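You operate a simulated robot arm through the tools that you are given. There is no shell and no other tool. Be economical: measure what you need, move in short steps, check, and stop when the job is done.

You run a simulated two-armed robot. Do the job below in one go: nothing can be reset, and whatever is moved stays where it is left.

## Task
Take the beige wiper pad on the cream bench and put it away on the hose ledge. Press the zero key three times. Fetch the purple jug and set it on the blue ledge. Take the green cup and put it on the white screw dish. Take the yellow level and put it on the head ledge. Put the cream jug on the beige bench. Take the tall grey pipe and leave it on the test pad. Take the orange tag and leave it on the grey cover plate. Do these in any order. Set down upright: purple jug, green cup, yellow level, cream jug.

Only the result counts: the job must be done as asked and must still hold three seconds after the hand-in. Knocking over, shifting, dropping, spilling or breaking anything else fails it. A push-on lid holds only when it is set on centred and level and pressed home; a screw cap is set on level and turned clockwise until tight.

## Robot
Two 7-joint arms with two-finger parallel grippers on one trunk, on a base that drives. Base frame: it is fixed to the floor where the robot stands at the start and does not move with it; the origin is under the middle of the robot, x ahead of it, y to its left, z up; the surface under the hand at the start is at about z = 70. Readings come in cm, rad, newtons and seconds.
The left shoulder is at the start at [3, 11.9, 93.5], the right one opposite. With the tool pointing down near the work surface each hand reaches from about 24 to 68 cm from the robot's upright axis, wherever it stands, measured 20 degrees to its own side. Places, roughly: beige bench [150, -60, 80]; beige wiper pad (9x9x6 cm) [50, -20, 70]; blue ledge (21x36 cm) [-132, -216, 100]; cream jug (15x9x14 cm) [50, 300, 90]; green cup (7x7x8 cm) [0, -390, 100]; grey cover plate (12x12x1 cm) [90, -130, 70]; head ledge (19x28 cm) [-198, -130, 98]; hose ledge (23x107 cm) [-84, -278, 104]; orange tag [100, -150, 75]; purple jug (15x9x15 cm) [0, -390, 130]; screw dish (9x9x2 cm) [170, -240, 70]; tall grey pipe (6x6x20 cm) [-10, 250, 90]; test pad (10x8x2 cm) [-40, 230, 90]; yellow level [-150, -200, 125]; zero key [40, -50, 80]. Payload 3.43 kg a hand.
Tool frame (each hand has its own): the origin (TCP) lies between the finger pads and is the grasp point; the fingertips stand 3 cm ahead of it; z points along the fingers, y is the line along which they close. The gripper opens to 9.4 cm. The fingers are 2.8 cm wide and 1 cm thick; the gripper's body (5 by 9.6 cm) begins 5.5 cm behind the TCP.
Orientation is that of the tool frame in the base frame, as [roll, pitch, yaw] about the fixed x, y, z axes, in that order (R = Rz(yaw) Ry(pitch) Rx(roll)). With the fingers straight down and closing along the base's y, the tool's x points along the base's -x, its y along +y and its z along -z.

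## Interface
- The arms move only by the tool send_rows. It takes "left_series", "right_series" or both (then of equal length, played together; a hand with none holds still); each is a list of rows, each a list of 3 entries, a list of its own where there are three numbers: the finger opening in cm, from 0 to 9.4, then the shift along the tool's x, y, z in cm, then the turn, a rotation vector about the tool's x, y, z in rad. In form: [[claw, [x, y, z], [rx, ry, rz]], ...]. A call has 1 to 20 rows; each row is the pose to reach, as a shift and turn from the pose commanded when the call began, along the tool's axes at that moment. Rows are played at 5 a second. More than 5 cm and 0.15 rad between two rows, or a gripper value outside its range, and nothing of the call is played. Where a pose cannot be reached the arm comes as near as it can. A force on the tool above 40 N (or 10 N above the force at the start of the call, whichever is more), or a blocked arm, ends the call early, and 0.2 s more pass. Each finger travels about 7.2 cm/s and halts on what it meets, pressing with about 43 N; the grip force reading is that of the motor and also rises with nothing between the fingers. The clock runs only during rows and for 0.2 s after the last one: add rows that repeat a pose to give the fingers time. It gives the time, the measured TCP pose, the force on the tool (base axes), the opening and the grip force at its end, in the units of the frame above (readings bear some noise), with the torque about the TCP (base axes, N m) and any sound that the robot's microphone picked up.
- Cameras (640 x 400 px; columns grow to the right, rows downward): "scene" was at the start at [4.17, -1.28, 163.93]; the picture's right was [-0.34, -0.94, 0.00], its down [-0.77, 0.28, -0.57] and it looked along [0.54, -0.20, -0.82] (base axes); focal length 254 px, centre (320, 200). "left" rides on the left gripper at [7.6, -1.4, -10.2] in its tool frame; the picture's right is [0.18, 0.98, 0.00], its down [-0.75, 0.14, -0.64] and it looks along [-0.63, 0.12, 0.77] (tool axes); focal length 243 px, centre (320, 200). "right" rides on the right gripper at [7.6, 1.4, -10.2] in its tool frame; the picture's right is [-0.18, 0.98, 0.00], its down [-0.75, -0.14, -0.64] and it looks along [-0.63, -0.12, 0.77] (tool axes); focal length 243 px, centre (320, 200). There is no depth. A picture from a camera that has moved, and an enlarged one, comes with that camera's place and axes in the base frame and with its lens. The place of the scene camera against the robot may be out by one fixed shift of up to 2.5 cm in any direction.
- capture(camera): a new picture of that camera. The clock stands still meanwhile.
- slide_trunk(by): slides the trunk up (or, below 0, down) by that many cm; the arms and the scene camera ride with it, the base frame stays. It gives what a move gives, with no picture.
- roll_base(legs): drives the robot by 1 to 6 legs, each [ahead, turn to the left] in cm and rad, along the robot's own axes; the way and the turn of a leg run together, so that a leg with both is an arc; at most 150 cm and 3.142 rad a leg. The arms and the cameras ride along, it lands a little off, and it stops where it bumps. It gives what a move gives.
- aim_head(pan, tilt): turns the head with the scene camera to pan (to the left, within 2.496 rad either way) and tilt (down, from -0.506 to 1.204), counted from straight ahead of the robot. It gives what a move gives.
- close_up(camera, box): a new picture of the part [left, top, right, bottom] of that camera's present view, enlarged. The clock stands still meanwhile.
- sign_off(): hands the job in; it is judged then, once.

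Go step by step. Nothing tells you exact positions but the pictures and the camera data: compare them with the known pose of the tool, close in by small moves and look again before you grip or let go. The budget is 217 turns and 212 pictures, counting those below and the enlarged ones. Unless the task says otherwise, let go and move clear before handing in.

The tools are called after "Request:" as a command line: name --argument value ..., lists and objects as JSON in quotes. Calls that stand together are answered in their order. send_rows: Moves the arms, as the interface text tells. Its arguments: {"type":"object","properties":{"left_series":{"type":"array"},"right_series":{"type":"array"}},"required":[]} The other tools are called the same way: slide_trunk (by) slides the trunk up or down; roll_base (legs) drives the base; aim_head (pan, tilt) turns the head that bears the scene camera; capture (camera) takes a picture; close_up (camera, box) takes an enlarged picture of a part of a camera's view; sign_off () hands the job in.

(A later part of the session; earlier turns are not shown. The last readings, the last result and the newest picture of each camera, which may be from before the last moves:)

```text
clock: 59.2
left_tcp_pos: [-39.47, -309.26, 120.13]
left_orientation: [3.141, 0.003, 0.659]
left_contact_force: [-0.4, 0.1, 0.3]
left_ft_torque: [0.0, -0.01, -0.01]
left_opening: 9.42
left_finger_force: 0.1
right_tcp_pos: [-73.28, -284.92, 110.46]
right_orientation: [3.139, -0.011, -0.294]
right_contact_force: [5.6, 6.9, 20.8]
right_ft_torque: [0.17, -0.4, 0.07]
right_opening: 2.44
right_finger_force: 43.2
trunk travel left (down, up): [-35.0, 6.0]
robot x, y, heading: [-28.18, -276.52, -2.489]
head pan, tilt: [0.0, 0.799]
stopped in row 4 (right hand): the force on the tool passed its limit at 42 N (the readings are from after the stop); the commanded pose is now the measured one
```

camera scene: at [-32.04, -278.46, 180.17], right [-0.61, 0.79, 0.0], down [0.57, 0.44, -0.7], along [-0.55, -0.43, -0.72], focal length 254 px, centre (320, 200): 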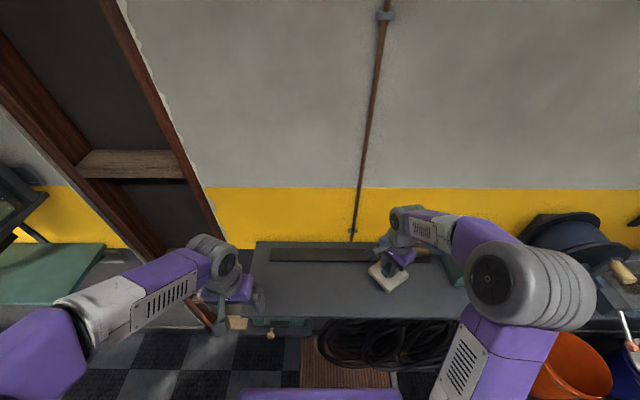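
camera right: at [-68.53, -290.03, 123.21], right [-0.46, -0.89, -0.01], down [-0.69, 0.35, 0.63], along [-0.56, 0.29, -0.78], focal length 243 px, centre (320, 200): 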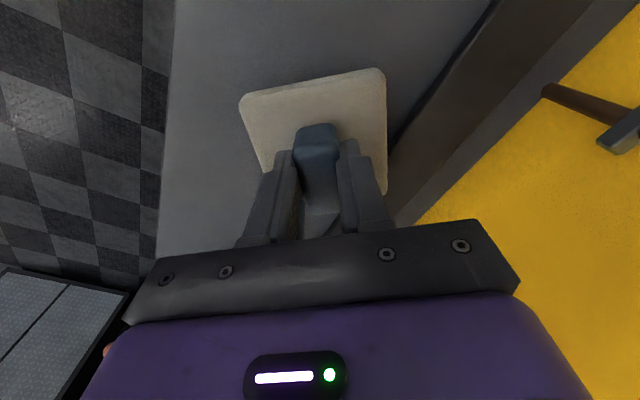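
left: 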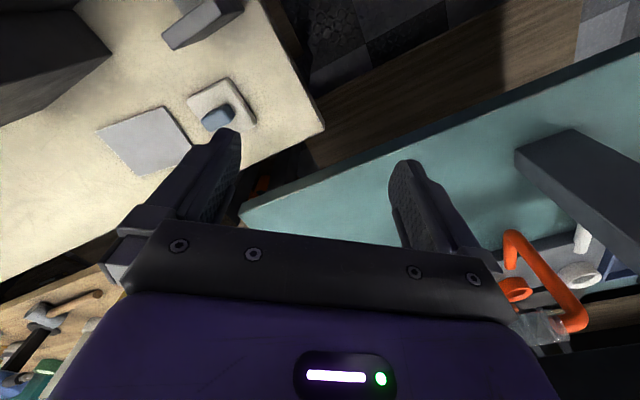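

Pad is resting on the ledge. Release and rise.

Request:
send_rows --right_series '[[2.5, [0, 0, -0.2], [0, 0, 0]], [4, [0, 0, -0.2], [0, 0, 0]], [6, [0, 0, -0.2], [0, 0, 0]], [8, [0, 0, -0.3], [0, 0, 0]], [8, [0, 0, -0.3], [0, 0, 0]], [8, [0, 0, -4], [0, 0, 0]], [8, [0, 0, -8], [0, 0, 0]], [8, [0, 0, -12], [0, 0, 0]]]'

Request:
send_rows --right_series '[[8, [2.6, -3.6, 0], [0, 0, 0]], [8, [5.2, -7.2, 0], [0, 0, 0]], [8, [7.3, -10.2, 0], [0, 0, 0]]]'

Request:
aim_head --pan 0.8 --tilt 0.5

Request:
capture --camera "scene"

```text
clock: 61.0
left_tcp_pos: [-39.56, -309.25, 120.08]
left_orientation: [3.141, 0.001, 0.658]
left_contact_force: [0.8, -0.4, 0.0]
left_ft_torque: [-0.01, 0.0, 0.0]
left_opening: 9.4
left_finger_force: 0.0
right_tcp_pos: [-73.63, -285.09, 122.26]
right_orientation: [3.137, -0.01, -0.294]
right_contact_force: [0.2, -0.8, -1.2]
right_ft_torque: [0.04, 0.03, 0.04]
right_opening: 8.01
right_finger_force: 0.0
trunk travel left (down, up): [-35.0, 6.0]
robot x, y, heading: [-28.34, -276.59, -2.484]
head pan, tilt: [0.0, 0.799]
```

```text
clock: 61.8
left_tcp_pos: [-39.49, -309.28, 120.12]
left_orientation: [3.14, 0.001, 0.658]
left_contact_force: [0.5, -0.3, 0.4]
left_ft_torque: [0.01, -0.01, 0.0]
left_opening: 9.39
left_finger_force: 0.0
right_tcp_pos: [-63.78, -276.88, 122.68]
right_orientation: [3.137, -0.009, -0.293]
right_contact_force: [0.4, -0.1, 0.1]
right_ft_torque: [-0.02, 0.01, 0.01]
right_opening: 7.99
right_finger_force: 0.1
trunk travel left (down, up): [-35.0, 6.0]
robot x, y, heading: [-28.34, -276.6, -2.487]
head pan, tilt: [0.0, 0.799]
```

```text
clock: 63.0
left_tcp_pos: [-39.57, -309.37, 119.96]
left_orientation: [3.141, 0.0, 0.658]
left_contact_force: [-0.7, 0.7, 0.8]
left_ft_torque: [0.01, 0.0, 0.04]
left_opening: 9.41
left_finger_force: 0.1
right_tcp_pos: [-63.99, -277.17, 122.49]
right_orientation: [3.138, -0.011, -0.291]
right_contact_force: [-0.4, 0.2, 1.0]
right_ft_torque: [-0.01, 0.01, -0.01]
right_opening: 7.97
right_finger_force: 0.1
trunk travel left (down, up): [-35.0, 6.0]
robot x, y, heading: [-28.78, -276.59, -2.484]
head pan, tilt: [0.799, 0.499]
```

```text
175 pictures are left
camera scene: at [-26.7, -282.58, 182.77], right [-0.99, 0.12, 0.0], down [0.06, 0.48, -0.88], along [-0.1, -0.87, -0.48], focal length 254 px, centre (320, 200)
```

scene: 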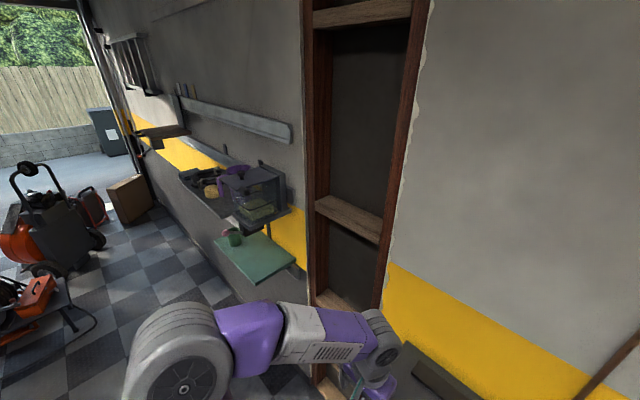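

Request:
close_up --camera "scene" --box '[160, 140, 320, 290]'

```text
2.67 times, centred on (240, 215) of scene
camera zoom: at [-26.7, -282.58, 182.77], right [-0.99, 0.12, 0.0], down [0.06, 0.48, -0.88], along [-0.1, -0.87, -0.48], focal length 676 px, centre (533, 160)
```

zoom: 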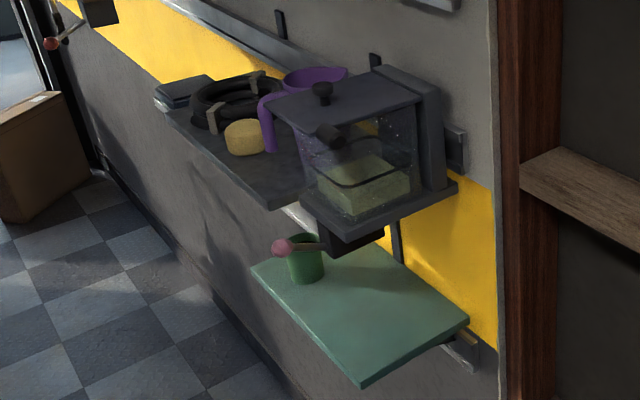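

Pad placed. Now I back out and drive over to face the green ledge (cup) and the shelf above (purple jug).

Request:
roll_base --legs '[[-25, 0], [0, 1.63], [111, 0], [0, -1.63]]'

Request:
aim_head --pan 0.0 --tilt 0.6

Request:
capture --camera "scene"

```text
clock: 77.9
left_tcp_pos: [49.88, -380.62, 120.05]
left_orientation: [3.141, 0.001, 0.64]
left_contact_force: [0.2, 0.0, 0.4]
left_ft_torque: [0.01, 0.0, -0.01]
left_opening: 9.39
left_finger_force: 0.1
right_tcp_pos: [26.0, -347.79, 122.55]
right_orientation: [3.137, -0.009, -0.312]
right_contact_force: [0.6, 0.6, 0.9]
right_ft_torque: [0.02, -0.02, 0.02]
right_opening: 8.0
right_finger_force: 0.0
trunk travel left (down, up): [-35.0, 6.0]
robot x, y, heading: [61.46, -348.03, -2.505]
head pan, tilt: [0.799, 0.499]
```

```text
clock: 79.0
left_tcp_pos: [49.76, -380.56, 120.0]
left_orientation: [-3.141, 0.001, 0.642]
left_contact_force: [0.0, 0.6, 0.2]
left_ft_torque: [-0.01, 0.02, 0.01]
left_opening: 9.4
left_finger_force: 0.1
right_tcp_pos: [26.04, -347.9, 122.53]
right_orientation: [3.137, -0.012, -0.31]
right_contact_force: [-0.7, -0.9, 0.2]
right_ft_torque: [-0.01, 0.0, -0.04]
right_opening: 8.03
right_finger_force: 0.1
trunk travel left (down, up): [-35.0, 6.0]
robot x, y, heading: [62.11, -347.92, -2.498]
head pan, tilt: [0.0, 0.6]
```

```text
173 pictures are left
camera scene: at [57.3, -350.32, 181.86], right [-0.6, 0.8, 0.0], down [0.45, 0.34, -0.83], along [-0.66, -0.49, -0.56], focal length 254 px, centre (320, 200)
```

scene: 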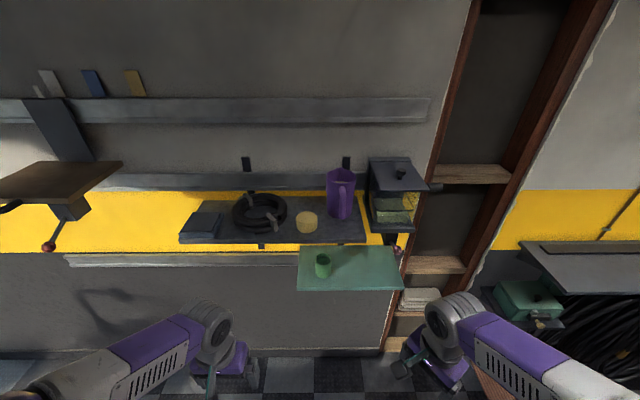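

Request:
close_up --camera "scene" --box '[220, 140, 440, 300]'

```text
2.50 times, centred on (330, 220) of scene
camera zoom: at [57.3, -350.32, 181.86], right [-0.6, 0.8, 0.0], down [0.45, 0.34, -0.83], along [-0.66, -0.49, -0.56], focal length 634 px, centre (295, 150)
```

zoom: 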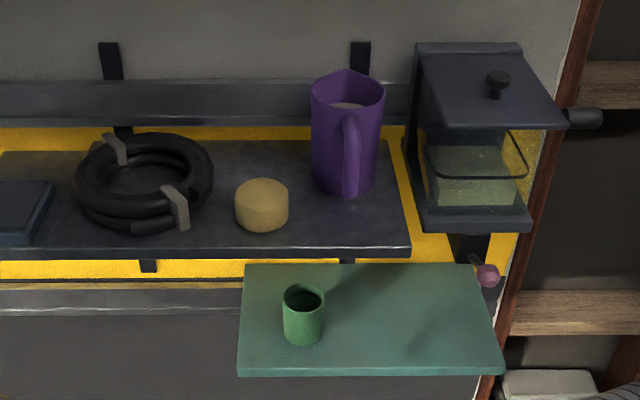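

Request:
roll_base --legs '[[17, 0]]'

Request:
send_rows --left_series '[[9.4, [0.5, 0, 2], [0, -0.14, 0]], [9.4, [1, 0, 4], [0, -0.28, 0]], [9.4, [1.5, 0, 6], [0, -0.42, 0]], [9.4, [2, 0, 8], [0, -0.56, 0]], [9.4, [2, 0, 10], [0, -0.7, 0]], [9.4, [2, 0, 11], [0, -0.84, 0]], [9.4, [2, 0, 12], [0, -0.96, 0]], [9.4, [2, 0, 12], [0, -0.96, 0]]]'

Request:
capture --camera "left"

Request:
capture --camera "scene"

```text
clock: 80.4
left_tcp_pos: [36.69, -390.08, 120.01]
left_orientation: [-3.141, -0.002, 0.637]
left_contact_force: [0.5, -0.1, 0.1]
left_ft_torque: [0.01, -0.01, 0.0]
left_opening: 9.4
left_finger_force: 0.0
right_tcp_pos: [13.12, -357.32, 122.58]
right_orientation: [3.139, -0.011, -0.312]
right_contact_force: [0.1, -1.0, -0.5]
right_ft_torque: [0.0, 0.01, -0.01]
right_opening: 8.02
right_finger_force: 0.0
trunk travel left (down, up): [-35.0, 6.0]
robot x, y, heading: [48.86, -357.8, -2.506]
head pan, tilt: [0.0, 0.6]
```

```text
clock: 82.4
left_tcp_pos: [27.6, -401.43, 107.45]
left_orientation: [3.126, 1.014, 0.479]
left_contact_force: [-0.3, 0.5, 0.8]
left_ft_torque: [-0.04, 0.01, 0.01]
left_opening: 9.41
left_finger_force: 0.0
left hand out of reach, approached as far as the arm can: row 2, 3, 4, 5, 6, 7, 8
right_tcp_pos: [13.43, -357.28, 122.69]
right_orientation: [3.137, -0.007, -0.311]
right_contact_force: [0.2, 0.0, 0.1]
right_ft_torque: [0.0, 0.01, -0.02]
right_opening: 8.01
right_finger_force: 0.1
trunk travel left (down, up): [-35.0, 6.0]
robot x, y, heading: [48.76, -357.39, -2.511]
head pan, tilt: [0.0, 0.6]
stopped in row 8 (left hand): the arm was blocked; the commanded pose is now the measured one
```

```text
171 pictures are left
camera left: at [38.14, -394.19, 106.19], right [0.55, -0.82, -0.15], down [0.19, -0.05, 0.98], along [-0.81, -0.57, 0.13], focal length 243 px, centre (320, 200)
```

left: 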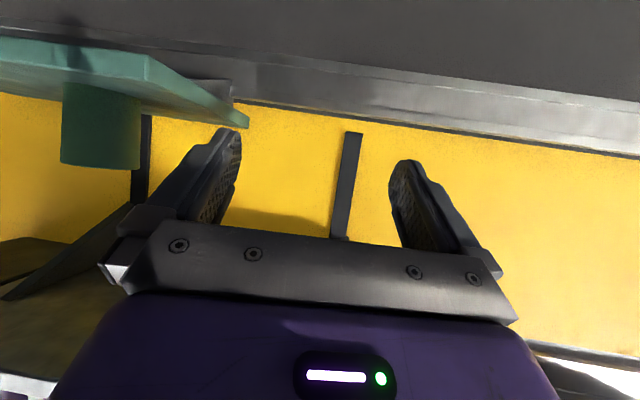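

```text
170 pictures are left
camera scene: at [44.67, -359.86, 181.88], right [-0.59, 0.8, 0.0], down [0.45, 0.34, -0.83], along [-0.67, -0.49, -0.56], focal length 254 px, centre (320, 200)
```

scene: 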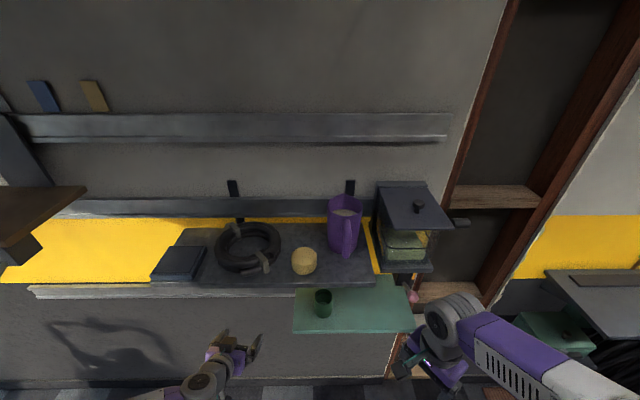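

Request:
send_rows --left_series '[[9.4, [-3, 0, -2], [0, 0, 0]], [9.4, [-5.5, 0, -3.4], [0, 0, 0]], [9.4, [-6, -4.5, -2.6], [0, 0, 0]], [9.4, [-6.4, -9, -1.8], [0, 0, 0]], [9.4, [-6.8, -13.5, -1], [0, 0, 0]], [9.4, [-7.2, -18, 0], [0, 0, 0]], [9.4, [-7.5, -22.5, 1], [0, 0, 0]], [9.4, [-7.5, -22.5, 1], [0, 0, 0]]]'

Request:
capture --camera "left"

Request:
capture --camera "scene"

```text
clock: 84.2
left_tcp_pos: [12.49, -384.13, 112.79]
left_orientation: [3.123, 1.013, 0.481]
left_contact_force: [-0.5, -0.5, 0.2]
left_ft_torque: [0.01, 0.05, 0.01]
left_opening: 9.39
left_finger_force: 0.0
left hand out of reach, approached as far as the arm can: row 1, 2, 3, 4
right_tcp_pos: [13.33, -357.28, 122.6]
right_orientation: [3.139, -0.011, -0.313]
right_contact_force: [-0.4, 0.4, 0.3]
right_ft_torque: [0.01, -0.01, -0.03]
right_opening: 8.0
right_finger_force: 0.0
trunk travel left (down, up): [-35.0, 6.0]
robot x, y, heading: [48.71, -357.33, -2.509]
head pan, tilt: [0.0, 0.6]
```

```text
169 pictures are left
camera left: at [23.0, -376.73, 111.6], right [0.55, -0.82, -0.15], down [0.19, -0.05, 0.98], along [-0.81, -0.57, 0.13], focal length 243 px, centre (320, 200)
```

left: 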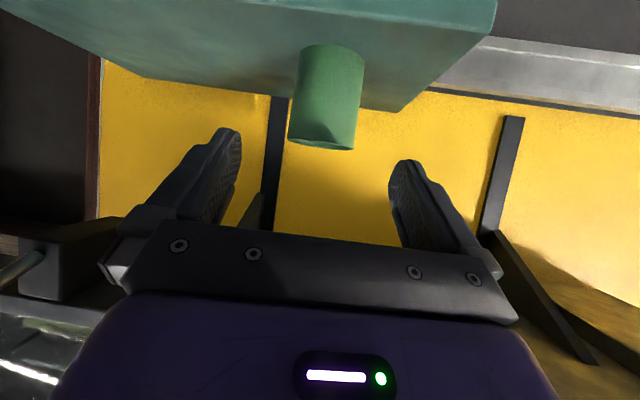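

```text
168 pictures are left
camera scene: at [44.49, -359.96, 181.86], right [-0.59, 0.81, 0.0], down [0.45, 0.34, -0.83], along [-0.66, -0.49, -0.56], focal length 254 px, centre (320, 200)
```

scene: 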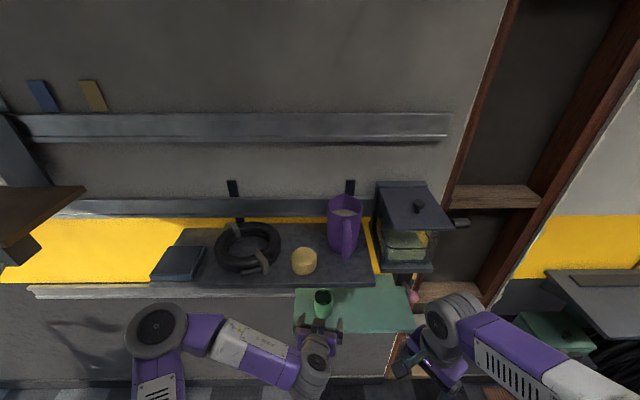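

Request:
send_rows --left_series '[[9.4, [0, 0.5, 2], [0, 0, 0]], [9.4, [0, 0.5, 5], [0, 0, 0]], [9.4, [0, 0.5, 8], [0, 0, 0]]]'

Request:
capture --camera "left"

Request:
close_up --camera "scene" --box '[250, 240, 420, 350]'

```text
clock: 85.0
left_tcp_pos: [6.79, -387.72, 108.71]
left_orientation: [3.123, 1.013, 0.482]
left_contact_force: [1.0, 0.2, -0.6]
left_ft_torque: [-0.01, 0.03, 0.0]
left_opening: 9.39
left_finger_force: 0.1
right_tcp_pos: [13.15, -357.4, 122.62]
right_orientation: [3.137, -0.009, -0.312]
right_contact_force: [0.7, -0.6, 0.1]
right_ft_torque: [0.01, 0.0, 0.0]
right_opening: 8.01
right_finger_force: 0.0
trunk travel left (down, up): [-35.0, 6.0]
robot x, y, heading: [48.64, -357.66, -2.504]
head pan, tilt: [0.0, 0.6]
```

```text
167 pictures are left
camera left: at [17.11, -380.39, 107.54], right [0.55, -0.82, -0.15], down [0.19, -0.05, 0.98], along [-0.81, -0.57, 0.13], focal length 243 px, centre (320, 200)
```

left: 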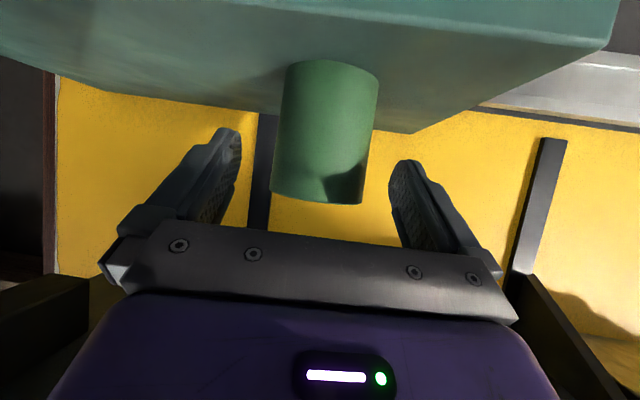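

```text
3.64 times, centred on (335, 295) of scene
camera zoom: at [44.28, -359.9, 181.86], right [-0.59, 0.81, 0.0], down [0.46, 0.34, -0.82], along [-0.66, -0.49, -0.57], focal length 922 px, centre (266, -146)
```

zoom: 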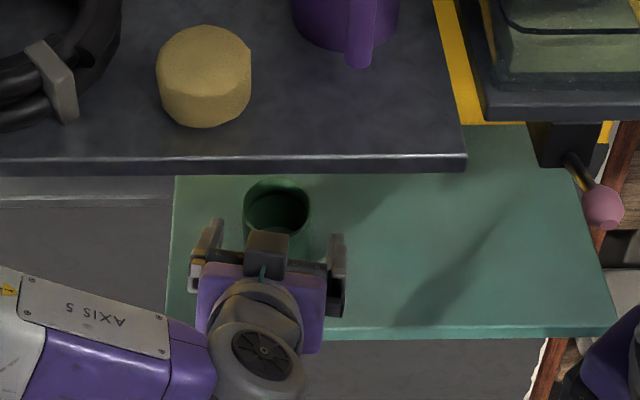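

Request:
send_rows --left_series '[[9.4, [0, 0.1, 2], [0, 0, 0]], [9.4, [0, 0.1, 3.5], [0, 0, 0]], [8, [0, 0.1, 3.5], [0, 0, 0]], [6, [0, 0.1, 3.5], [0, 0, 0]], [5, [0, 0.1, 3.5], [0, 0, 0]], [5, [0, 0.1, 3.5], [0, 0, 0]], [5, [0, 0.1, 3.5], [0, 0, 0]]]'

Request:
capture --camera "left"

```text
clock: 86.6
left_tcp_pos: [4.22, -389.2, 106.83]
left_orientation: [3.125, 1.012, 0.479]
left_contact_force: [-0.2, -0.3, 1.1]
left_ft_torque: [-0.07, 0.02, -0.03]
left_opening: 5.94
left_finger_force: 42.9
right_tcp_pos: [13.23, -357.23, 122.55]
right_orientation: [3.139, -0.01, -0.313]
right_contact_force: [0.2, 1.2, -0.9]
right_ft_torque: [0.03, 0.01, 0.0]
right_opening: 7.99
right_finger_force: 0.0
trunk travel left (down, up): [-35.0, 6.0]
robot x, y, heading: [48.65, -357.49, -2.5]
head pan, tilt: [0.0, 0.6]
```

```text
165 pictures are left
camera left: at [14.66, -381.9, 105.69], right [0.55, -0.82, -0.15], down [0.19, -0.05, 0.98], along [-0.81, -0.57, 0.13], focal length 243 px, centre (320, 200)
```

left: 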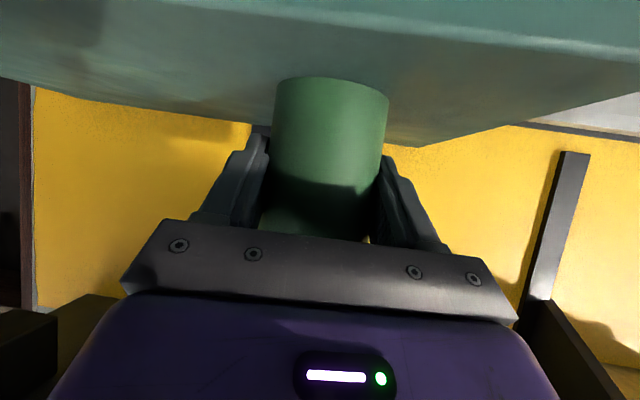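

Request:
send_rows --left_series '[[4.5, [-0.6, 0, -0.4], [0, 0, 0]], [4.5, [-1.27, 0, -0.79], [0, 0, 0]], [4.5, [0.8, 0, -4.1], [0, 0, 0]], [4.5, [2.9, 0, -7.5], [0, 0, 0]], [4.5, [5, 0, -10.9], [0, 0, 0]], [4.5, [6.6, 0, -13.5], [0, 0, 0]]]'

Request:
capture --camera "scene"

```text
clock: 88.0
left_tcp_pos: [16.91, -382.33, 108.29]
left_orientation: [3.125, 1.011, 0.48]
left_contact_force: [0.1, 0.9, -0.5]
left_ft_torque: [-0.03, 0.0, 0.01]
left_opening: 5.96
left_finger_force: 43.1
left hand out of reach, approached as far as the arm can: row 6
right_tcp_pos: [13.14, -357.38, 122.54]
right_orientation: [3.139, -0.01, -0.313]
right_contact_force: [0.4, -0.3, -1.2]
right_ft_torque: [0.01, -0.01, -0.01]
right_opening: 7.99
right_finger_force: 0.1
trunk travel left (down, up): [-35.0, 6.0]
robot x, y, heading: [48.78, -357.52, -2.506]
head pan, tilt: [0.0, 0.6]
```

```text
164 pictures are left
camera scene: at [44.35, -359.83, 181.86], right [-0.59, 0.81, 0.0], down [0.45, 0.34, -0.83], along [-0.66, -0.49, -0.56], focal length 254 px, centre (320, 200)
```

scene: 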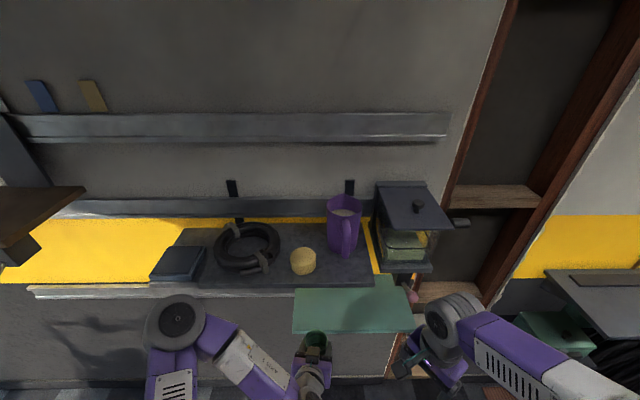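

Request:
slide_trunk --by 6

Request:
send_rows --left_series '[[4.5, [0.3, 4, -0.5], [0, 0, 0]], [4.5, [0.6, 8, -1], [0, 0, 0]], [4.5, [0.6, 8, -1], [0, 0, 0]], [4.5, [0.6, 8, -1], [0, 0, 0]], [4.5, [0.6, 8, -1], [0, 0, 0]], [4.5, [0.6, 8, -1], [0, 0, 0]], [4.5, [0.6, 8, -1], [0, 0, 0]]]' --right_series '[[8, [0, 0, -2], [0, 0, -0.13]], [8, [0, 0, -4], [0, 0, -0.26]], [8, [0, 0, -6], [0, 0, -0.39]], [8, [0, 0, -8], [0, 0, -0.52]], [8, [0, 0, -10], [0, 0, -0.65]], [8, [0, 0, -12], [0, 0, -0.78]], [8, [0, 0, -14], [0, 0, -0.92]]]'

Request:
send_rows --right_series '[[8, [0, 0, 0], [0, -0.13, 0]], [8, [0, 0, 0], [0, -0.26, 0]], [8, [0, 0, 0], [0, -0.39, 0]], [8, [0, 0, 0], [0, -0.52, 0]], [8, [0, 0, 0], [0, -0.65, 0]], [8, [0, 0, 0], [0, -0.785, 0]]]'

Request:
capture --camera "right"

Request:
capture --camera "scene"

```text
clock: 89.0
left_tcp_pos: [17.0, -382.19, 114.16]
left_orientation: [3.122, 1.01, 0.481]
left_contact_force: [0.0, 0.6, -1.2]
left_ft_torque: [0.01, 0.02, 0.0]
left_opening: 5.93
left_finger_force: 42.9
right_tcp_pos: [13.08, -357.42, 128.56]
right_orientation: [3.139, -0.01, -0.312]
right_contact_force: [0.8, -0.1, -0.3]
right_ft_torque: [0.01, -0.03, 0.02]
right_opening: 8.0
right_finger_force: 0.1
trunk travel left (down, up): [-41.0, 0.0]
robot x, y, heading: [48.71, -357.55, -2.507]
head pan, tilt: [0.0, 0.6]
```

```text
clock: 90.6
left_tcp_pos: [18.66, -390.1, 113.28]
left_orientation: [3.125, 1.011, 0.478]
left_contact_force: [0.3, -0.1, -1.6]
left_ft_torque: [-0.01, 0.03, 0.0]
left_opening: 5.92
left_finger_force: 42.7
left hand out of reach, approached as far as the arm can: row 1, 2, 3, 4, 5, 6, 7
right_tcp_pos: [12.84, -357.19, 142.64]
right_orientation: [3.131, -0.006, 0.609]
right_contact_force: [-0.3, -0.5, 0.3]
right_ft_torque: [0.01, 0.02, -0.01]
right_opening: 8.01
right_finger_force: 0.0
trunk travel left (down, up): [-41.0, 0.0]
robot x, y, heading: [48.63, -357.42, -2.503]
head pan, tilt: [0.0, 0.6]
```

```text
clock: 92.0
left_tcp_pos: [18.67, -389.96, 113.45]
left_orientation: [3.122, 1.013, 0.479]
left_contact_force: [0.4, 0.3, -0.1]
left_ft_torque: [0.02, 0.01, -0.01]
left_opening: 5.9
left_finger_force: 42.8
right_tcp_pos: [13.28, -357.19, 142.44]
right_orientation: [3.126, 0.784, 0.597]
right_contact_force: [0.8, 0.4, 0.1]
right_ft_torque: [-0.02, 0.0, -0.01]
right_opening: 7.99
right_finger_force: 0.0
trunk travel left (down, up): [-41.0, 0.0]
robot x, y, heading: [48.97, -357.23, -2.506]
head pan, tilt: [0.0, 0.6]
```

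```text
163 pictures are left
camera right: at [24.33, -351.01, 144.38], right [0.45, -0.88, 0.14], down [-0.15, 0.08, 0.99], along [-0.88, -0.47, -0.1], focal length 243 px, centre (320, 200)
```

right: 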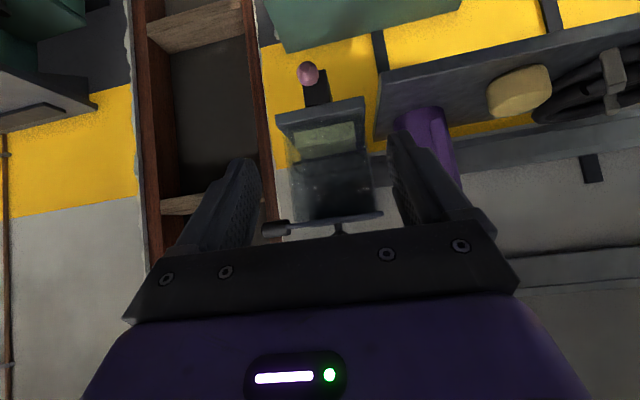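

```text
162 pictures are left
camera scene: at [44.47, -359.8, 187.86], right [-0.59, 0.81, 0.0], down [0.45, 0.33, -0.83], along [-0.66, -0.49, -0.56], focal length 254 px, centre (320, 200)
```

scene: 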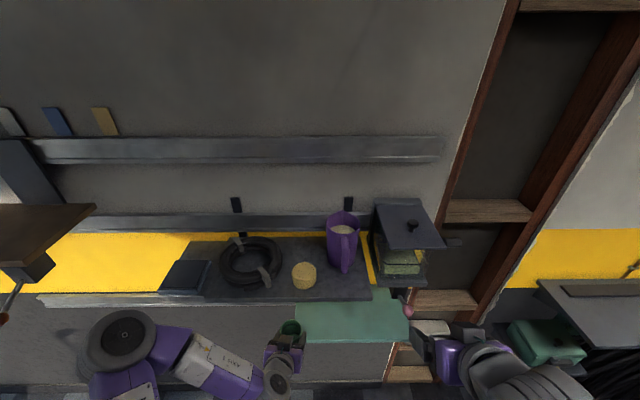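

Request:
send_rows --right_series '[[8, [0, 4.5, 0], [0, 0, 0]], [8, [0, 9, 0], [0, 0, 0]], [8, [0, 13, 0], [0, 0, 0]], [8, [-3, 14.8, 1.5], [0, 0, 0]], [8, [-6.5, 14.8, 3.5], [0, 0, 0]], [8, [-10, 14.8, 5.5], [0, 0, 0]], [8, [-13, 14.8, 7], [0, 0, 0]]]'

Request:
capture --camera "right"

Request:
capture --camera "scene"

```text
clock: 93.6
left_tcp_pos: [18.48, -390.15, 113.33]
left_orientation: [3.122, 1.011, 0.479]
left_contact_force: [0.1, -0.7, -0.1]
left_ft_torque: [0.03, -0.02, 0.02]
left_opening: 5.89
left_finger_force: 42.9
right_tcp_pos: [9.29, -377.38, 146.89]
right_orientation: [3.125, 0.781, 0.594]
right_contact_force: [-1.2, -0.7, -0.4]
right_ft_torque: [0.02, -0.03, 0.01]
right_opening: 7.99
right_finger_force: 0.1
trunk travel left (down, up): [-41.0, 0.0]
robot x, y, heading: [48.82, -357.47, -2.507]
head pan, tilt: [0.0, 0.6]
```

```text
161 pictures are left
camera right: at [20.45, -371.34, 148.81], right [0.45, -0.88, 0.14], down [-0.16, 0.08, 0.98], along [-0.88, -0.47, -0.1], focal length 243 px, centre (320, 200)
```

right: 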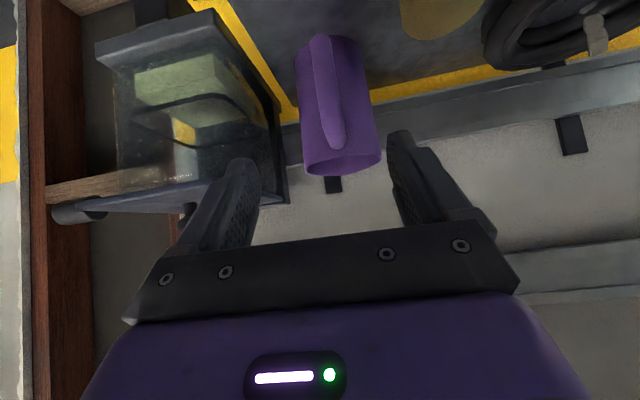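

```text
160 pictures are left
camera scene: at [44.09, -359.94, 187.85], right [-0.59, 0.81, 0.0], down [0.46, 0.34, -0.82], along [-0.66, -0.49, -0.57], focal length 254 px, centre (320, 200)
```

scene: 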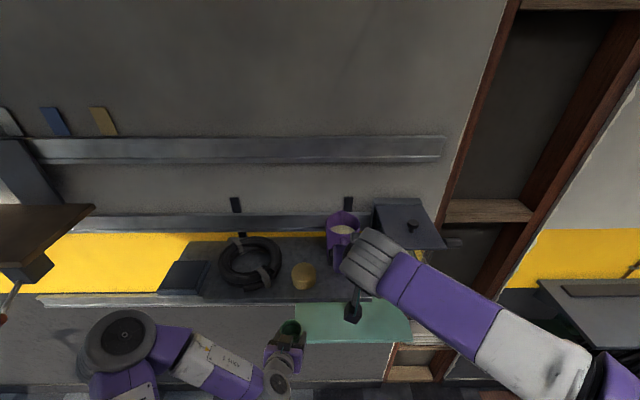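

Request:
send_rows --right_series '[[7, [0, 0.8, 2], [0, 0, 0]], [7, [0, 0.8, 5], [0, 0, 0]], [7, [0, 0.8, 8.5], [0, 0, 0]]]'

Request:
capture --camera "right"

Request:
close_up --camera "scene" --box '[260, 190, 420, 290]'

```text
clock: 94.4
left_tcp_pos: [18.42, -390.14, 113.38]
left_orientation: [3.123, 1.01, 0.482]
left_contact_force: [0.1, 0.7, -1.2]
left_ft_torque: [0.0, -0.01, 0.03]
left_opening: 5.91
left_finger_force: 43.0
right_tcp_pos: [5.43, -381.67, 141.01]
right_orientation: [3.126, 0.782, 0.598]
right_contact_force: [-1.1, 0.1, -0.6]
right_ft_torque: [0.0, -0.02, -0.03]
right_opening: 7.0
right_finger_force: 0.2
trunk travel left (down, up): [-41.0, 0.0]
robot x, y, heading: [48.56, -357.75, -2.505]
head pan, tilt: [0.0, 0.6]
```

```text
159 pictures are left
camera right: at [16.56, -375.59, 142.81], right [0.45, -0.88, 0.14], down [-0.15, 0.08, 0.98], along [-0.88, -0.47, -0.1], focal length 243 px, centre (320, 200)
```

right: 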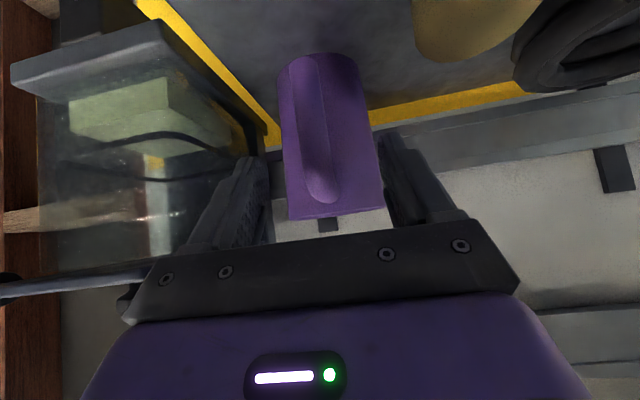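

```text
4.00 times, centred on (340, 240) of scene
camera zoom: at [44.26, -359.96, 187.85], right [-0.59, 0.81, 0.0], down [0.46, 0.34, -0.82], along [-0.66, -0.49, -0.57], focal length 1014 px, centre (240, 40)
```

zoom: 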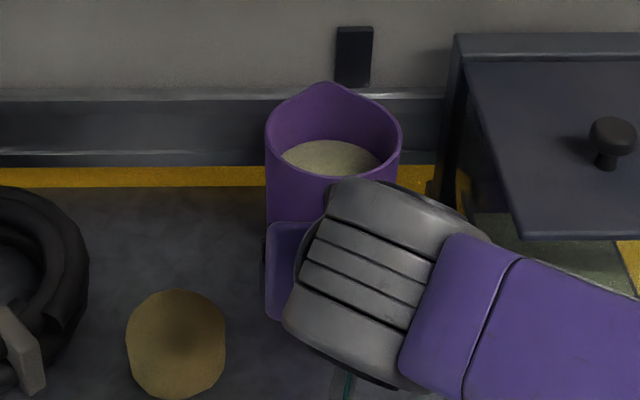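

Request:
send_rows --right_series '[[7, [0, -0.3, 1.5], [0, 0, 0]], [7, [0, -0.3, 3], [0, 0, 0]], [7, [0, -0.3, 4.5], [0, 0, 0]]]'

Request:
capture --camera "right"

```text
clock: 95.2
left_tcp_pos: [18.59, -389.97, 113.32]
left_orientation: [3.121, 1.011, 0.479]
left_contact_force: [-0.4, 0.7, 0.8]
left_ft_torque: [0.01, -0.02, -0.02]
left_opening: 5.9
left_finger_force: 43.1
right_tcp_pos: [2.8, -383.44, 137.58]
right_orientation: [3.125, 0.782, 0.597]
right_contact_force: [-0.4, 0.4, -0.5]
right_ft_torque: [0.02, 0.0, -0.01]
right_opening: 7.01
right_finger_force: 0.1
trunk travel left (down, up): [-41.0, 0.0]
robot x, y, heading: [48.71, -357.0, -2.508]
head pan, tilt: [0.0, 0.6]
```

```text
157 pictures are left
camera right: at [13.86, -377.17, 139.55], right [0.45, -0.88, 0.14], down [-0.15, 0.08, 0.98], along [-0.88, -0.47, -0.1], focal length 243 px, centre (320, 200)
```

right: 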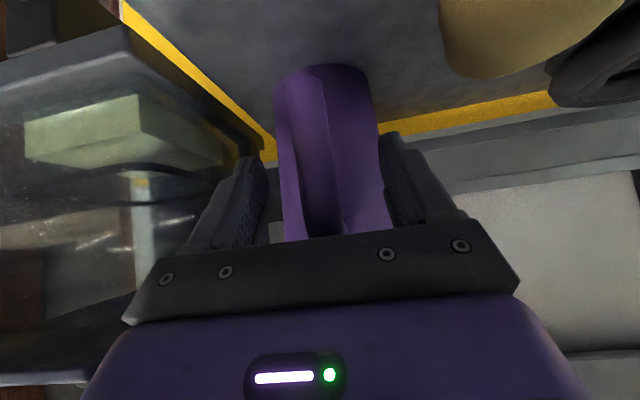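

Request:
send_rows --right_series '[[5, [0, 0, 0], [0, 0, 0]], [3, [0, 0, 0], [0, 0, 0]], [1, [0, 0, 0], [0, 0, 0]], [0.5, [0, 0, 0], [0, 0, 0]], [0.5, [0, 0, 0], [0, 0, 0]], [0.5, [0, 0, 0], [0, 0, 0]]]'

Request:
capture --camera "right"

```text
clock: 96.6
left_tcp_pos: [18.58, -390.0, 113.42]
left_orientation: [3.123, 1.012, 0.479]
left_contact_force: [-0.4, 0.2, -0.8]
left_ft_torque: [0.0, -0.01, 0.03]
left_opening: 5.9
left_finger_force: 42.7
right_tcp_pos: [2.71, -383.24, 137.76]
right_orientation: [3.128, 0.78, 0.596]
right_contact_force: [-0.7, 0.0, 0.4]
right_ft_torque: [0.15, 0.25, -0.02]
right_opening: 2.32
right_finger_force: 43.0
trunk travel left (down, up): [-41.0, 0.0]
robot x, y, heading: [49.04, -357.28, -2.506]
head pan, tilt: [0.0, 0.6]
```

```text
156 pictures are left
camera right: at [13.85, -377.13, 139.56], right [0.45, -0.88, 0.14], down [-0.15, 0.08, 0.98], along [-0.88, -0.47, -0.1], focal length 243 px, centre (320, 200)
```

right: 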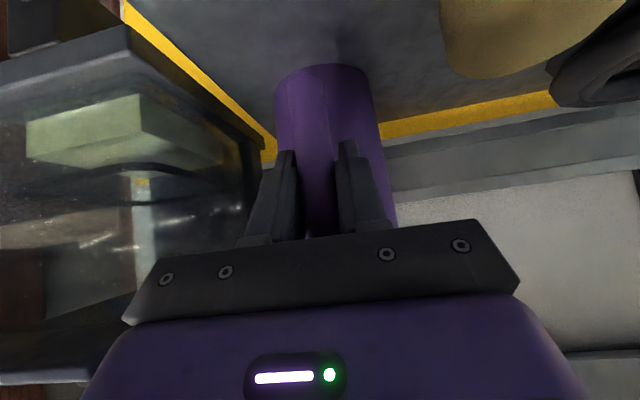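

Request:
send_rows --right_series '[[0, [-0.5, 0, -0.5], [0, 0, 0]], [0, [-1.1, 0, -1.1], [0, 0, 0]], [0, [-1.8, 0, -1.8], [0, 0, 0]], [0, [-2.5, 0, -2.5], [0, 0, 0]]]'

Request:
close_up --camera "scene" --box '[260, 190, 420, 290]'

Request:
capture --camera "right"

```text
clock: 97.6
left_tcp_pos: [18.61, -390.0, 113.36]
left_orientation: [3.123, 1.013, 0.482]
left_contact_force: [-0.3, 0.3, -1.2]
left_ft_torque: [0.02, 0.0, 0.01]
left_opening: 5.87
left_finger_force: 43.0
right_tcp_pos: [2.62, -382.9, 141.25]
right_orientation: [3.126, 0.782, 0.597]
right_contact_force: [0.0, 1.0, -5.2]
right_ft_torque: [0.21, -0.29, -0.01]
right_opening: 2.31
right_finger_force: 42.8
trunk travel left (down, up): [-41.0, 0.0]
robot x, y, heading: [48.8, -357.4, -2.504]
head pan, tilt: [0.0, 0.6]
```

```text
4.00 times, centred on (340, 240) of scene
camera zoom: at [44.33, -359.86, 187.86], right [-0.59, 0.81, 0.0], down [0.46, 0.34, -0.82], along [-0.66, -0.49, -0.57], focal length 1014 px, centre (240, 40)
```

zoom: 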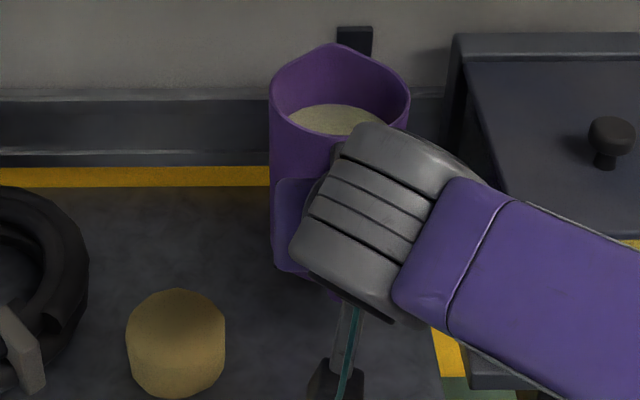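

```text
154 pictures are left
camera right: at [13.82, -376.92, 143.09], right [0.45, -0.88, 0.14], down [-0.15, 0.08, 0.98], along [-0.88, -0.47, -0.1], focal length 243 px, centre (320, 200)
```

right: 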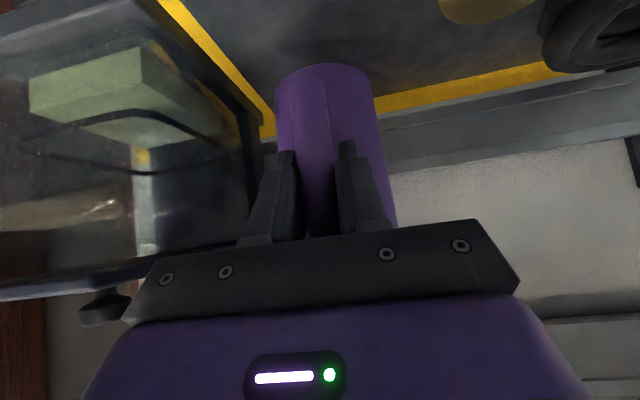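

Request:
send_rows --right_series '[[0, [-1.2, 0, -1.3], [0, 0, 0]], [0, [1.6, 0, -4.1], [0, 0, 0]], [0, [4.4, 0, -7], [0, 0, 0]], [0, [7.2, 0, -9.9], [0, 0, 0]], [0, [9.9, 0, -12.7], [0, 0, 0]]]'

Request:
capture --camera "scene"

```text
clock: 98.8
left_tcp_pos: [18.73, -389.9, 113.44]
left_orientation: [3.121, 1.013, 0.48]
left_contact_force: [-0.3, 1.3, -0.5]
left_ft_torque: [0.02, -0.01, -0.01]
left_opening: 5.88
left_finger_force: 43.1
right_tcp_pos: [15.88, -373.81, 143.48]
right_orientation: [3.125, 0.783, 0.595]
right_contact_force: [0.5, 0.6, -5.7]
right_ft_torque: [0.2, -0.28, -0.01]
right_opening: 2.34
right_finger_force: 43.3
trunk travel left (down, up): [-41.0, 0.0]
robot x, y, heading: [48.68, -357.71, -2.505]
head pan, tilt: [0.0, 0.6]
```

```text
153 pictures are left
camera scene: at [44.53, -359.68, 187.87], right [-0.59, 0.81, 0.0], down [0.45, 0.33, -0.83], along [-0.66, -0.49, -0.56], focal length 254 px, centre (320, 200)
```

scene: 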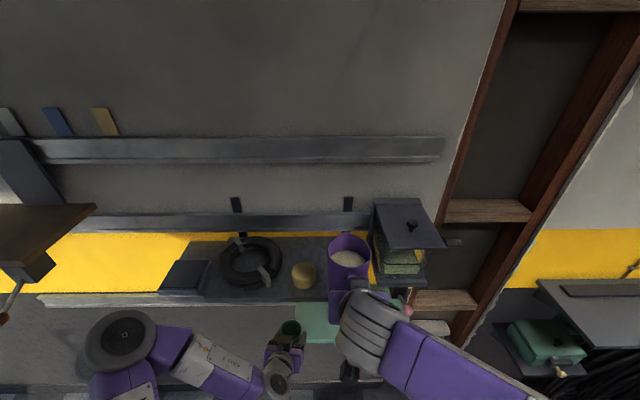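

Request:
roll_base --legs '[[-40, 0], [0, -1.542], [112, 0], [112, 0], [0, 1.56]]'

Request:
capture --camera "scene"

```text
clock: 119.5
left_tcp_pos: [-86.45, -192.37, 113.38]
left_orientation: [3.12, 1.011, 0.517]
left_contact_force: [-0.4, -0.1, -0.1]
left_ft_torque: [-0.01, -0.02, 0.02]
left_opening: 5.82
left_finger_force: 43.4
right_tcp_pos: [-89.86, -176.44, 143.29]
right_orientation: [3.126, 0.78, 0.634]
right_contact_force: [-0.3, -0.2, -5.8]
right_ft_torque: [0.21, -0.28, 0.01]
right_opening: 2.34
right_finger_force: 42.8
trunk travel left (down, up): [-41.0, 0.0]
robot x, y, heading: [-57.2, -158.91, -2.473]
head pan, tilt: [0.0, 0.6]
```

```text
152 pictures are left
camera scene: at [-61.8, -161.28, 187.86], right [-0.62, 0.78, 0.0], down [0.44, 0.35, -0.82], along [-0.65, -0.51, -0.57], focal length 254 px, centre (320, 200)
```

scene: 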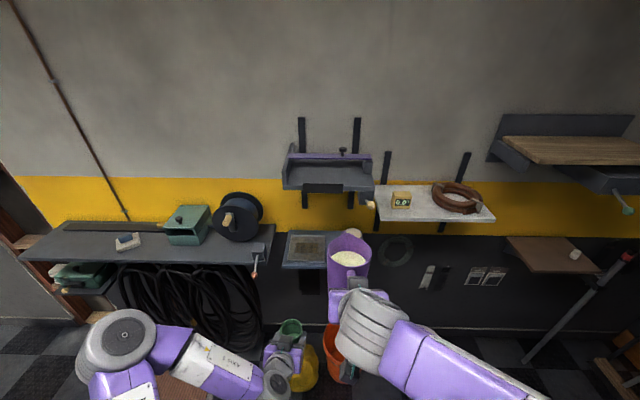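

Request:
capture --camera "left"

Request:
send_rows --right_series '[[0, [0, -4, 0], [0, 0, 0]], [0, [0, -8, 0], [0, 0, 0]], [0, [0, -12, 0], [0, 0, 0]]]'

Request:
close_up --camera "scene" --box '[265, 130, 445, 280]'

```text
151 pictures are left
camera left: at [-76.21, -184.66, 112.21], right [0.58, -0.8, -0.15], down [0.19, -0.04, 0.98], along [-0.79, -0.6, 0.13], focal length 243 px, centre (320, 200)
```

left: 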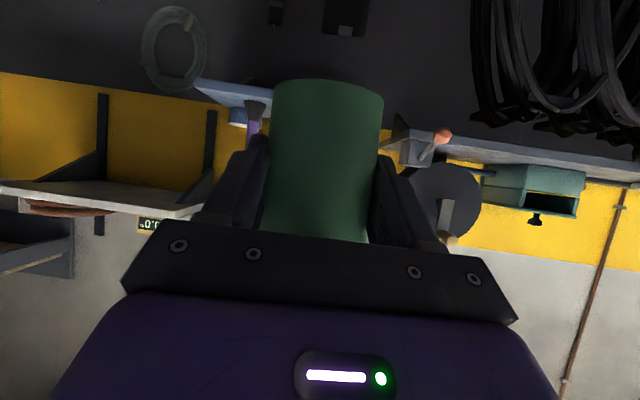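

```text
clock: 120.3
left_tcp_pos: [-86.47, -192.25, 113.45]
left_orientation: [3.118, 1.011, 0.515]
left_contact_force: [-0.9, 0.3, -1.1]
left_ft_torque: [-0.03, -0.03, 0.01]
left_opening: 5.83
left_finger_force: 42.7
right_tcp_pos: [-97.4, -166.76, 143.18]
right_orientation: [3.125, 0.78, 0.633]
right_contact_force: [-0.1, 0.9, -5.8]
right_ft_torque: [0.25, -0.28, 0.0]
right_opening: 2.33
right_finger_force: 42.9
trunk travel left (down, up): [-41.0, 0.0]
robot x, y, heading: [-57.51, -159.07, -2.467]
head pan, tilt: [0.0, 0.6]
```

```text
2.67 times, centred on (355, 205) of scene
camera zoom: at [-61.88, -161.14, 187.86], right [-0.62, 0.78, 0.0], down [0.44, 0.35, -0.82], along [-0.65, -0.51, -0.57], focal length 676 px, centre (227, 187)
```

zoom: 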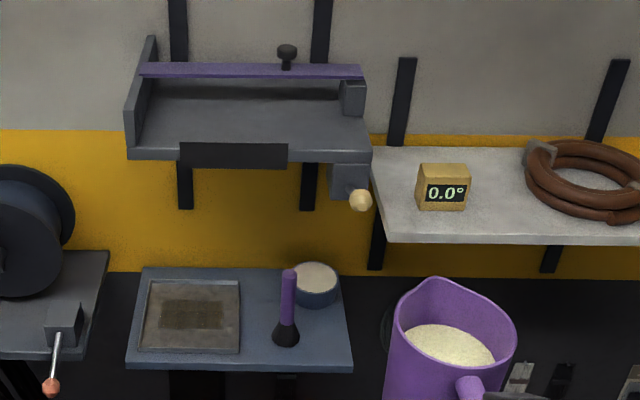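

Request:
roll_base --legs '[[24, 0]]'

Request:
slide_trunk --by -22

Request:
aim_head --pan -0.2 --tilt 0.75

Request:
capture --camera "scene"

Request:
close_up --camera "scene" --box '[230, 150, 430, 300]'

```text
clock: 122.0
left_tcp_pos: [-104.69, -206.95, 113.53]
left_orientation: [3.122, 1.012, 0.518]
left_contact_force: [-0.9, 0.3, -1.1]
left_ft_torque: [0.04, -0.01, 0.01]
left_opening: 5.82
left_finger_force: 42.8
right_tcp_pos: [-115.73, -181.5, 143.21]
right_orientation: [3.126, 0.78, 0.635]
right_contact_force: [7.0, 8.5, -6.8]
right_ft_torque: [0.61, -0.62, -0.15]
right_opening: 2.35
right_finger_force: 43.0
trunk travel left (down, up): [-41.0, 0.0]
robot x, y, heading: [-75.92, -173.97, -2.468]
head pan, tilt: [0.0, 0.6]
```

```text
clock: 124.4
left_tcp_pos: [-104.83, -207.23, 91.29]
left_orientation: [3.124, 1.01, 0.52]
left_contact_force: [0.0, 0.8, -0.9]
left_ft_torque: [-0.01, -0.02, 0.02]
left_opening: 5.83
left_finger_force: 43.1
right_tcp_pos: [-115.86, -181.81, 121.27]
right_orientation: [3.129, 0.777, 0.635]
right_contact_force: [-0.5, -0.3, -5.0]
right_ft_torque: [0.16, -0.31, -0.01]
right_opening: 2.36
right_finger_force: 42.7
trunk travel left (down, up): [-19.0, 22.0]
robot x, y, heading: [-75.78, -173.38, -2.466]
head pan, tilt: [0.0, 0.6]
```

```text
clock: 125.1
left_tcp_pos: [-104.76, -207.21, 91.36]
left_orientation: [3.122, 1.01, 0.52]
left_contact_force: [0.5, 1.1, 0.8]
left_ft_torque: [-0.01, 0.02, 0.02]
left_opening: 5.82
left_finger_force: 43.3
right_tcp_pos: [-115.71, -181.73, 121.2]
right_orientation: [3.128, 0.779, 0.636]
right_contact_force: [-1.1, -0.1, -6.4]
right_ft_torque: [0.15, -0.29, 0.02]
right_opening: 2.31
right_finger_force: 43.2
trunk travel left (down, up): [-19.0, 22.0]
robot x, y, heading: [-75.87, -173.62, -2.462]
head pan, tilt: [-0.201, 0.75]
```

```text
149 pictures are left
camera scene: at [-80.7, -174.26, 164.57], right [-0.46, 0.89, 0.0], down [0.61, 0.31, -0.73], along [-0.65, -0.33, -0.68], focal length 254 px, centre (320, 200)
```

scene: 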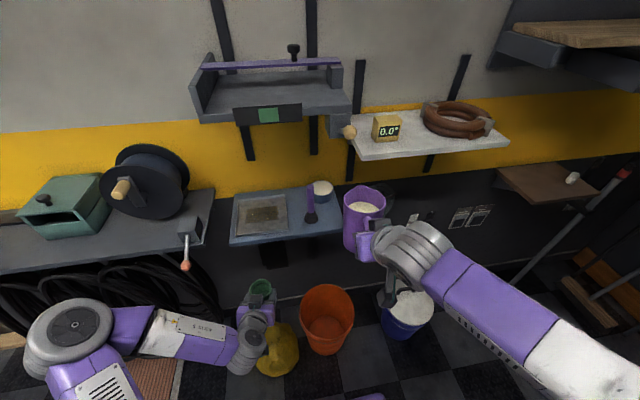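

```text
2.67 times, centred on (330, 225) of scene
camera zoom: at [-80.7, -174.26, 164.57], right [-0.46, 0.89, 0.0], down [0.61, 0.31, -0.73], along [-0.65, -0.33, -0.68], focal length 676 px, centre (293, 133)
```

zoom: 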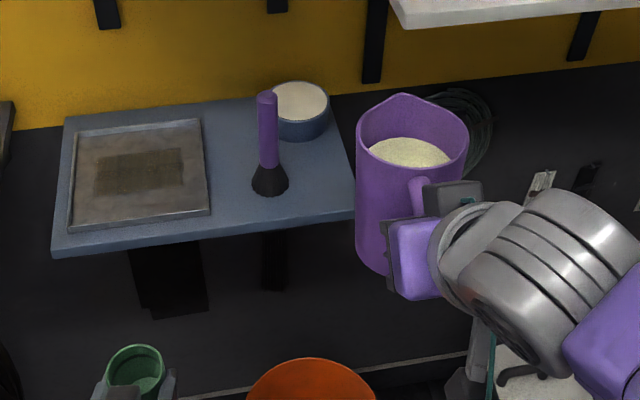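

Request:
send_rows --right_series '[[0, [-2.2, 0.5, 2.1], [0, 0, 0]], [0, [-4.4, 1, 4.3], [0, 0, 0]], [0, [-6.6, 1.5, 6.5], [0, 0, 0]], [0, [-8.2, 2.1, 8.1], [0, 0, 0]], [0, [-9.6, 2.1, 9.5], [0, 0, 0]], [0, [-8, 2.1, 11.2], [0, 0, 0]], [0, [-6.1, 2.1, 13.05], [0, 0, 0]]]'

Request:
close_up --camera "scene" --box '[230, 150, 430, 300]'

Request:
capture --camera "right"

```text
clock: 126.7
left_tcp_pos: [-104.74, -207.09, 91.37]
left_orientation: [3.122, 1.011, 0.519]
left_contact_force: [1.0, 0.1, 0.1]
left_ft_torque: [-0.02, -0.06, -0.03]
left_opening: 5.82
left_finger_force: 43.3
right_tcp_pos: [-125.34, -191.52, 116.24]
right_orientation: [3.127, 0.779, 0.637]
right_contact_force: [0.0, -0.8, -6.1]
right_ft_torque: [0.16, -0.29, -0.03]
right_opening: 2.35
right_finger_force: 43.5
trunk travel left (down, up): [-19.0, 22.0]
robot x, y, heading: [-75.9, -173.69, -2.466]
head pan, tilt: [-0.201, 0.75]
```

```text
2.67 times, centred on (330, 225) of scene
camera zoom: at [-80.78, -174.31, 164.56], right [-0.46, 0.89, 0.0], down [0.61, 0.31, -0.73], along [-0.65, -0.33, -0.68], focal length 676 px, centre (293, 133)
```

zoom: 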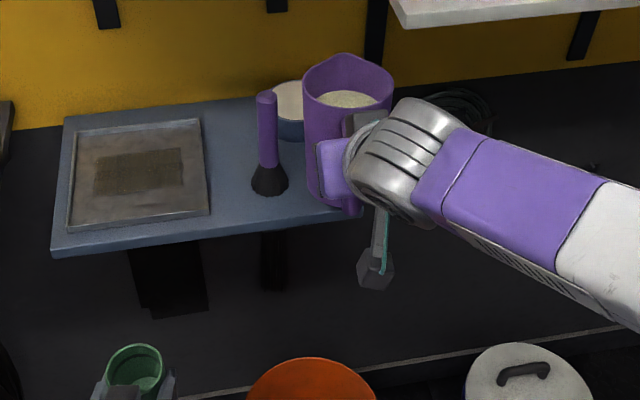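

```text
146 pictures are left
camera right: at [-114.43, -185.07, 118.11], right [0.49, -0.86, 0.14], down [-0.16, 0.07, 0.98], along [-0.86, -0.5, -0.1], focal length 243 px, centre (320, 200)
```

right: 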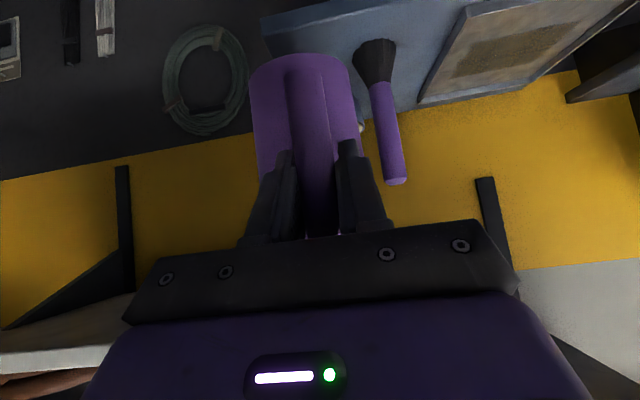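

Request:
close_up --camera "right" --box '[220, 0, 440, 130]'

```text
2.91 times, centred on (330, 65) of right
camera zoom: at [-114.43, -185.07, 118.11], right [0.49, -0.86, 0.14], down [-0.16, 0.07, 0.98], along [-0.86, -0.5, -0.1], focal length 706 px, centre (291, 593)
```

zoom: 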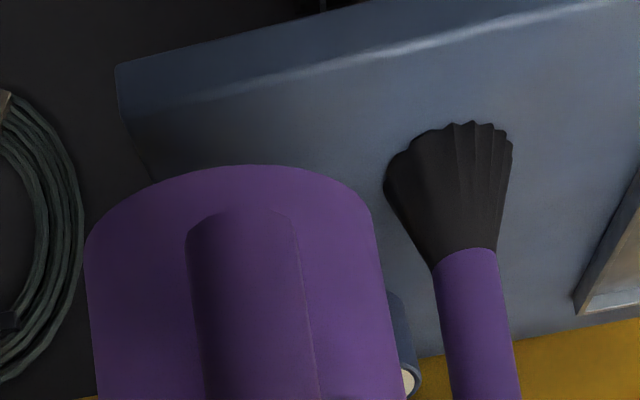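

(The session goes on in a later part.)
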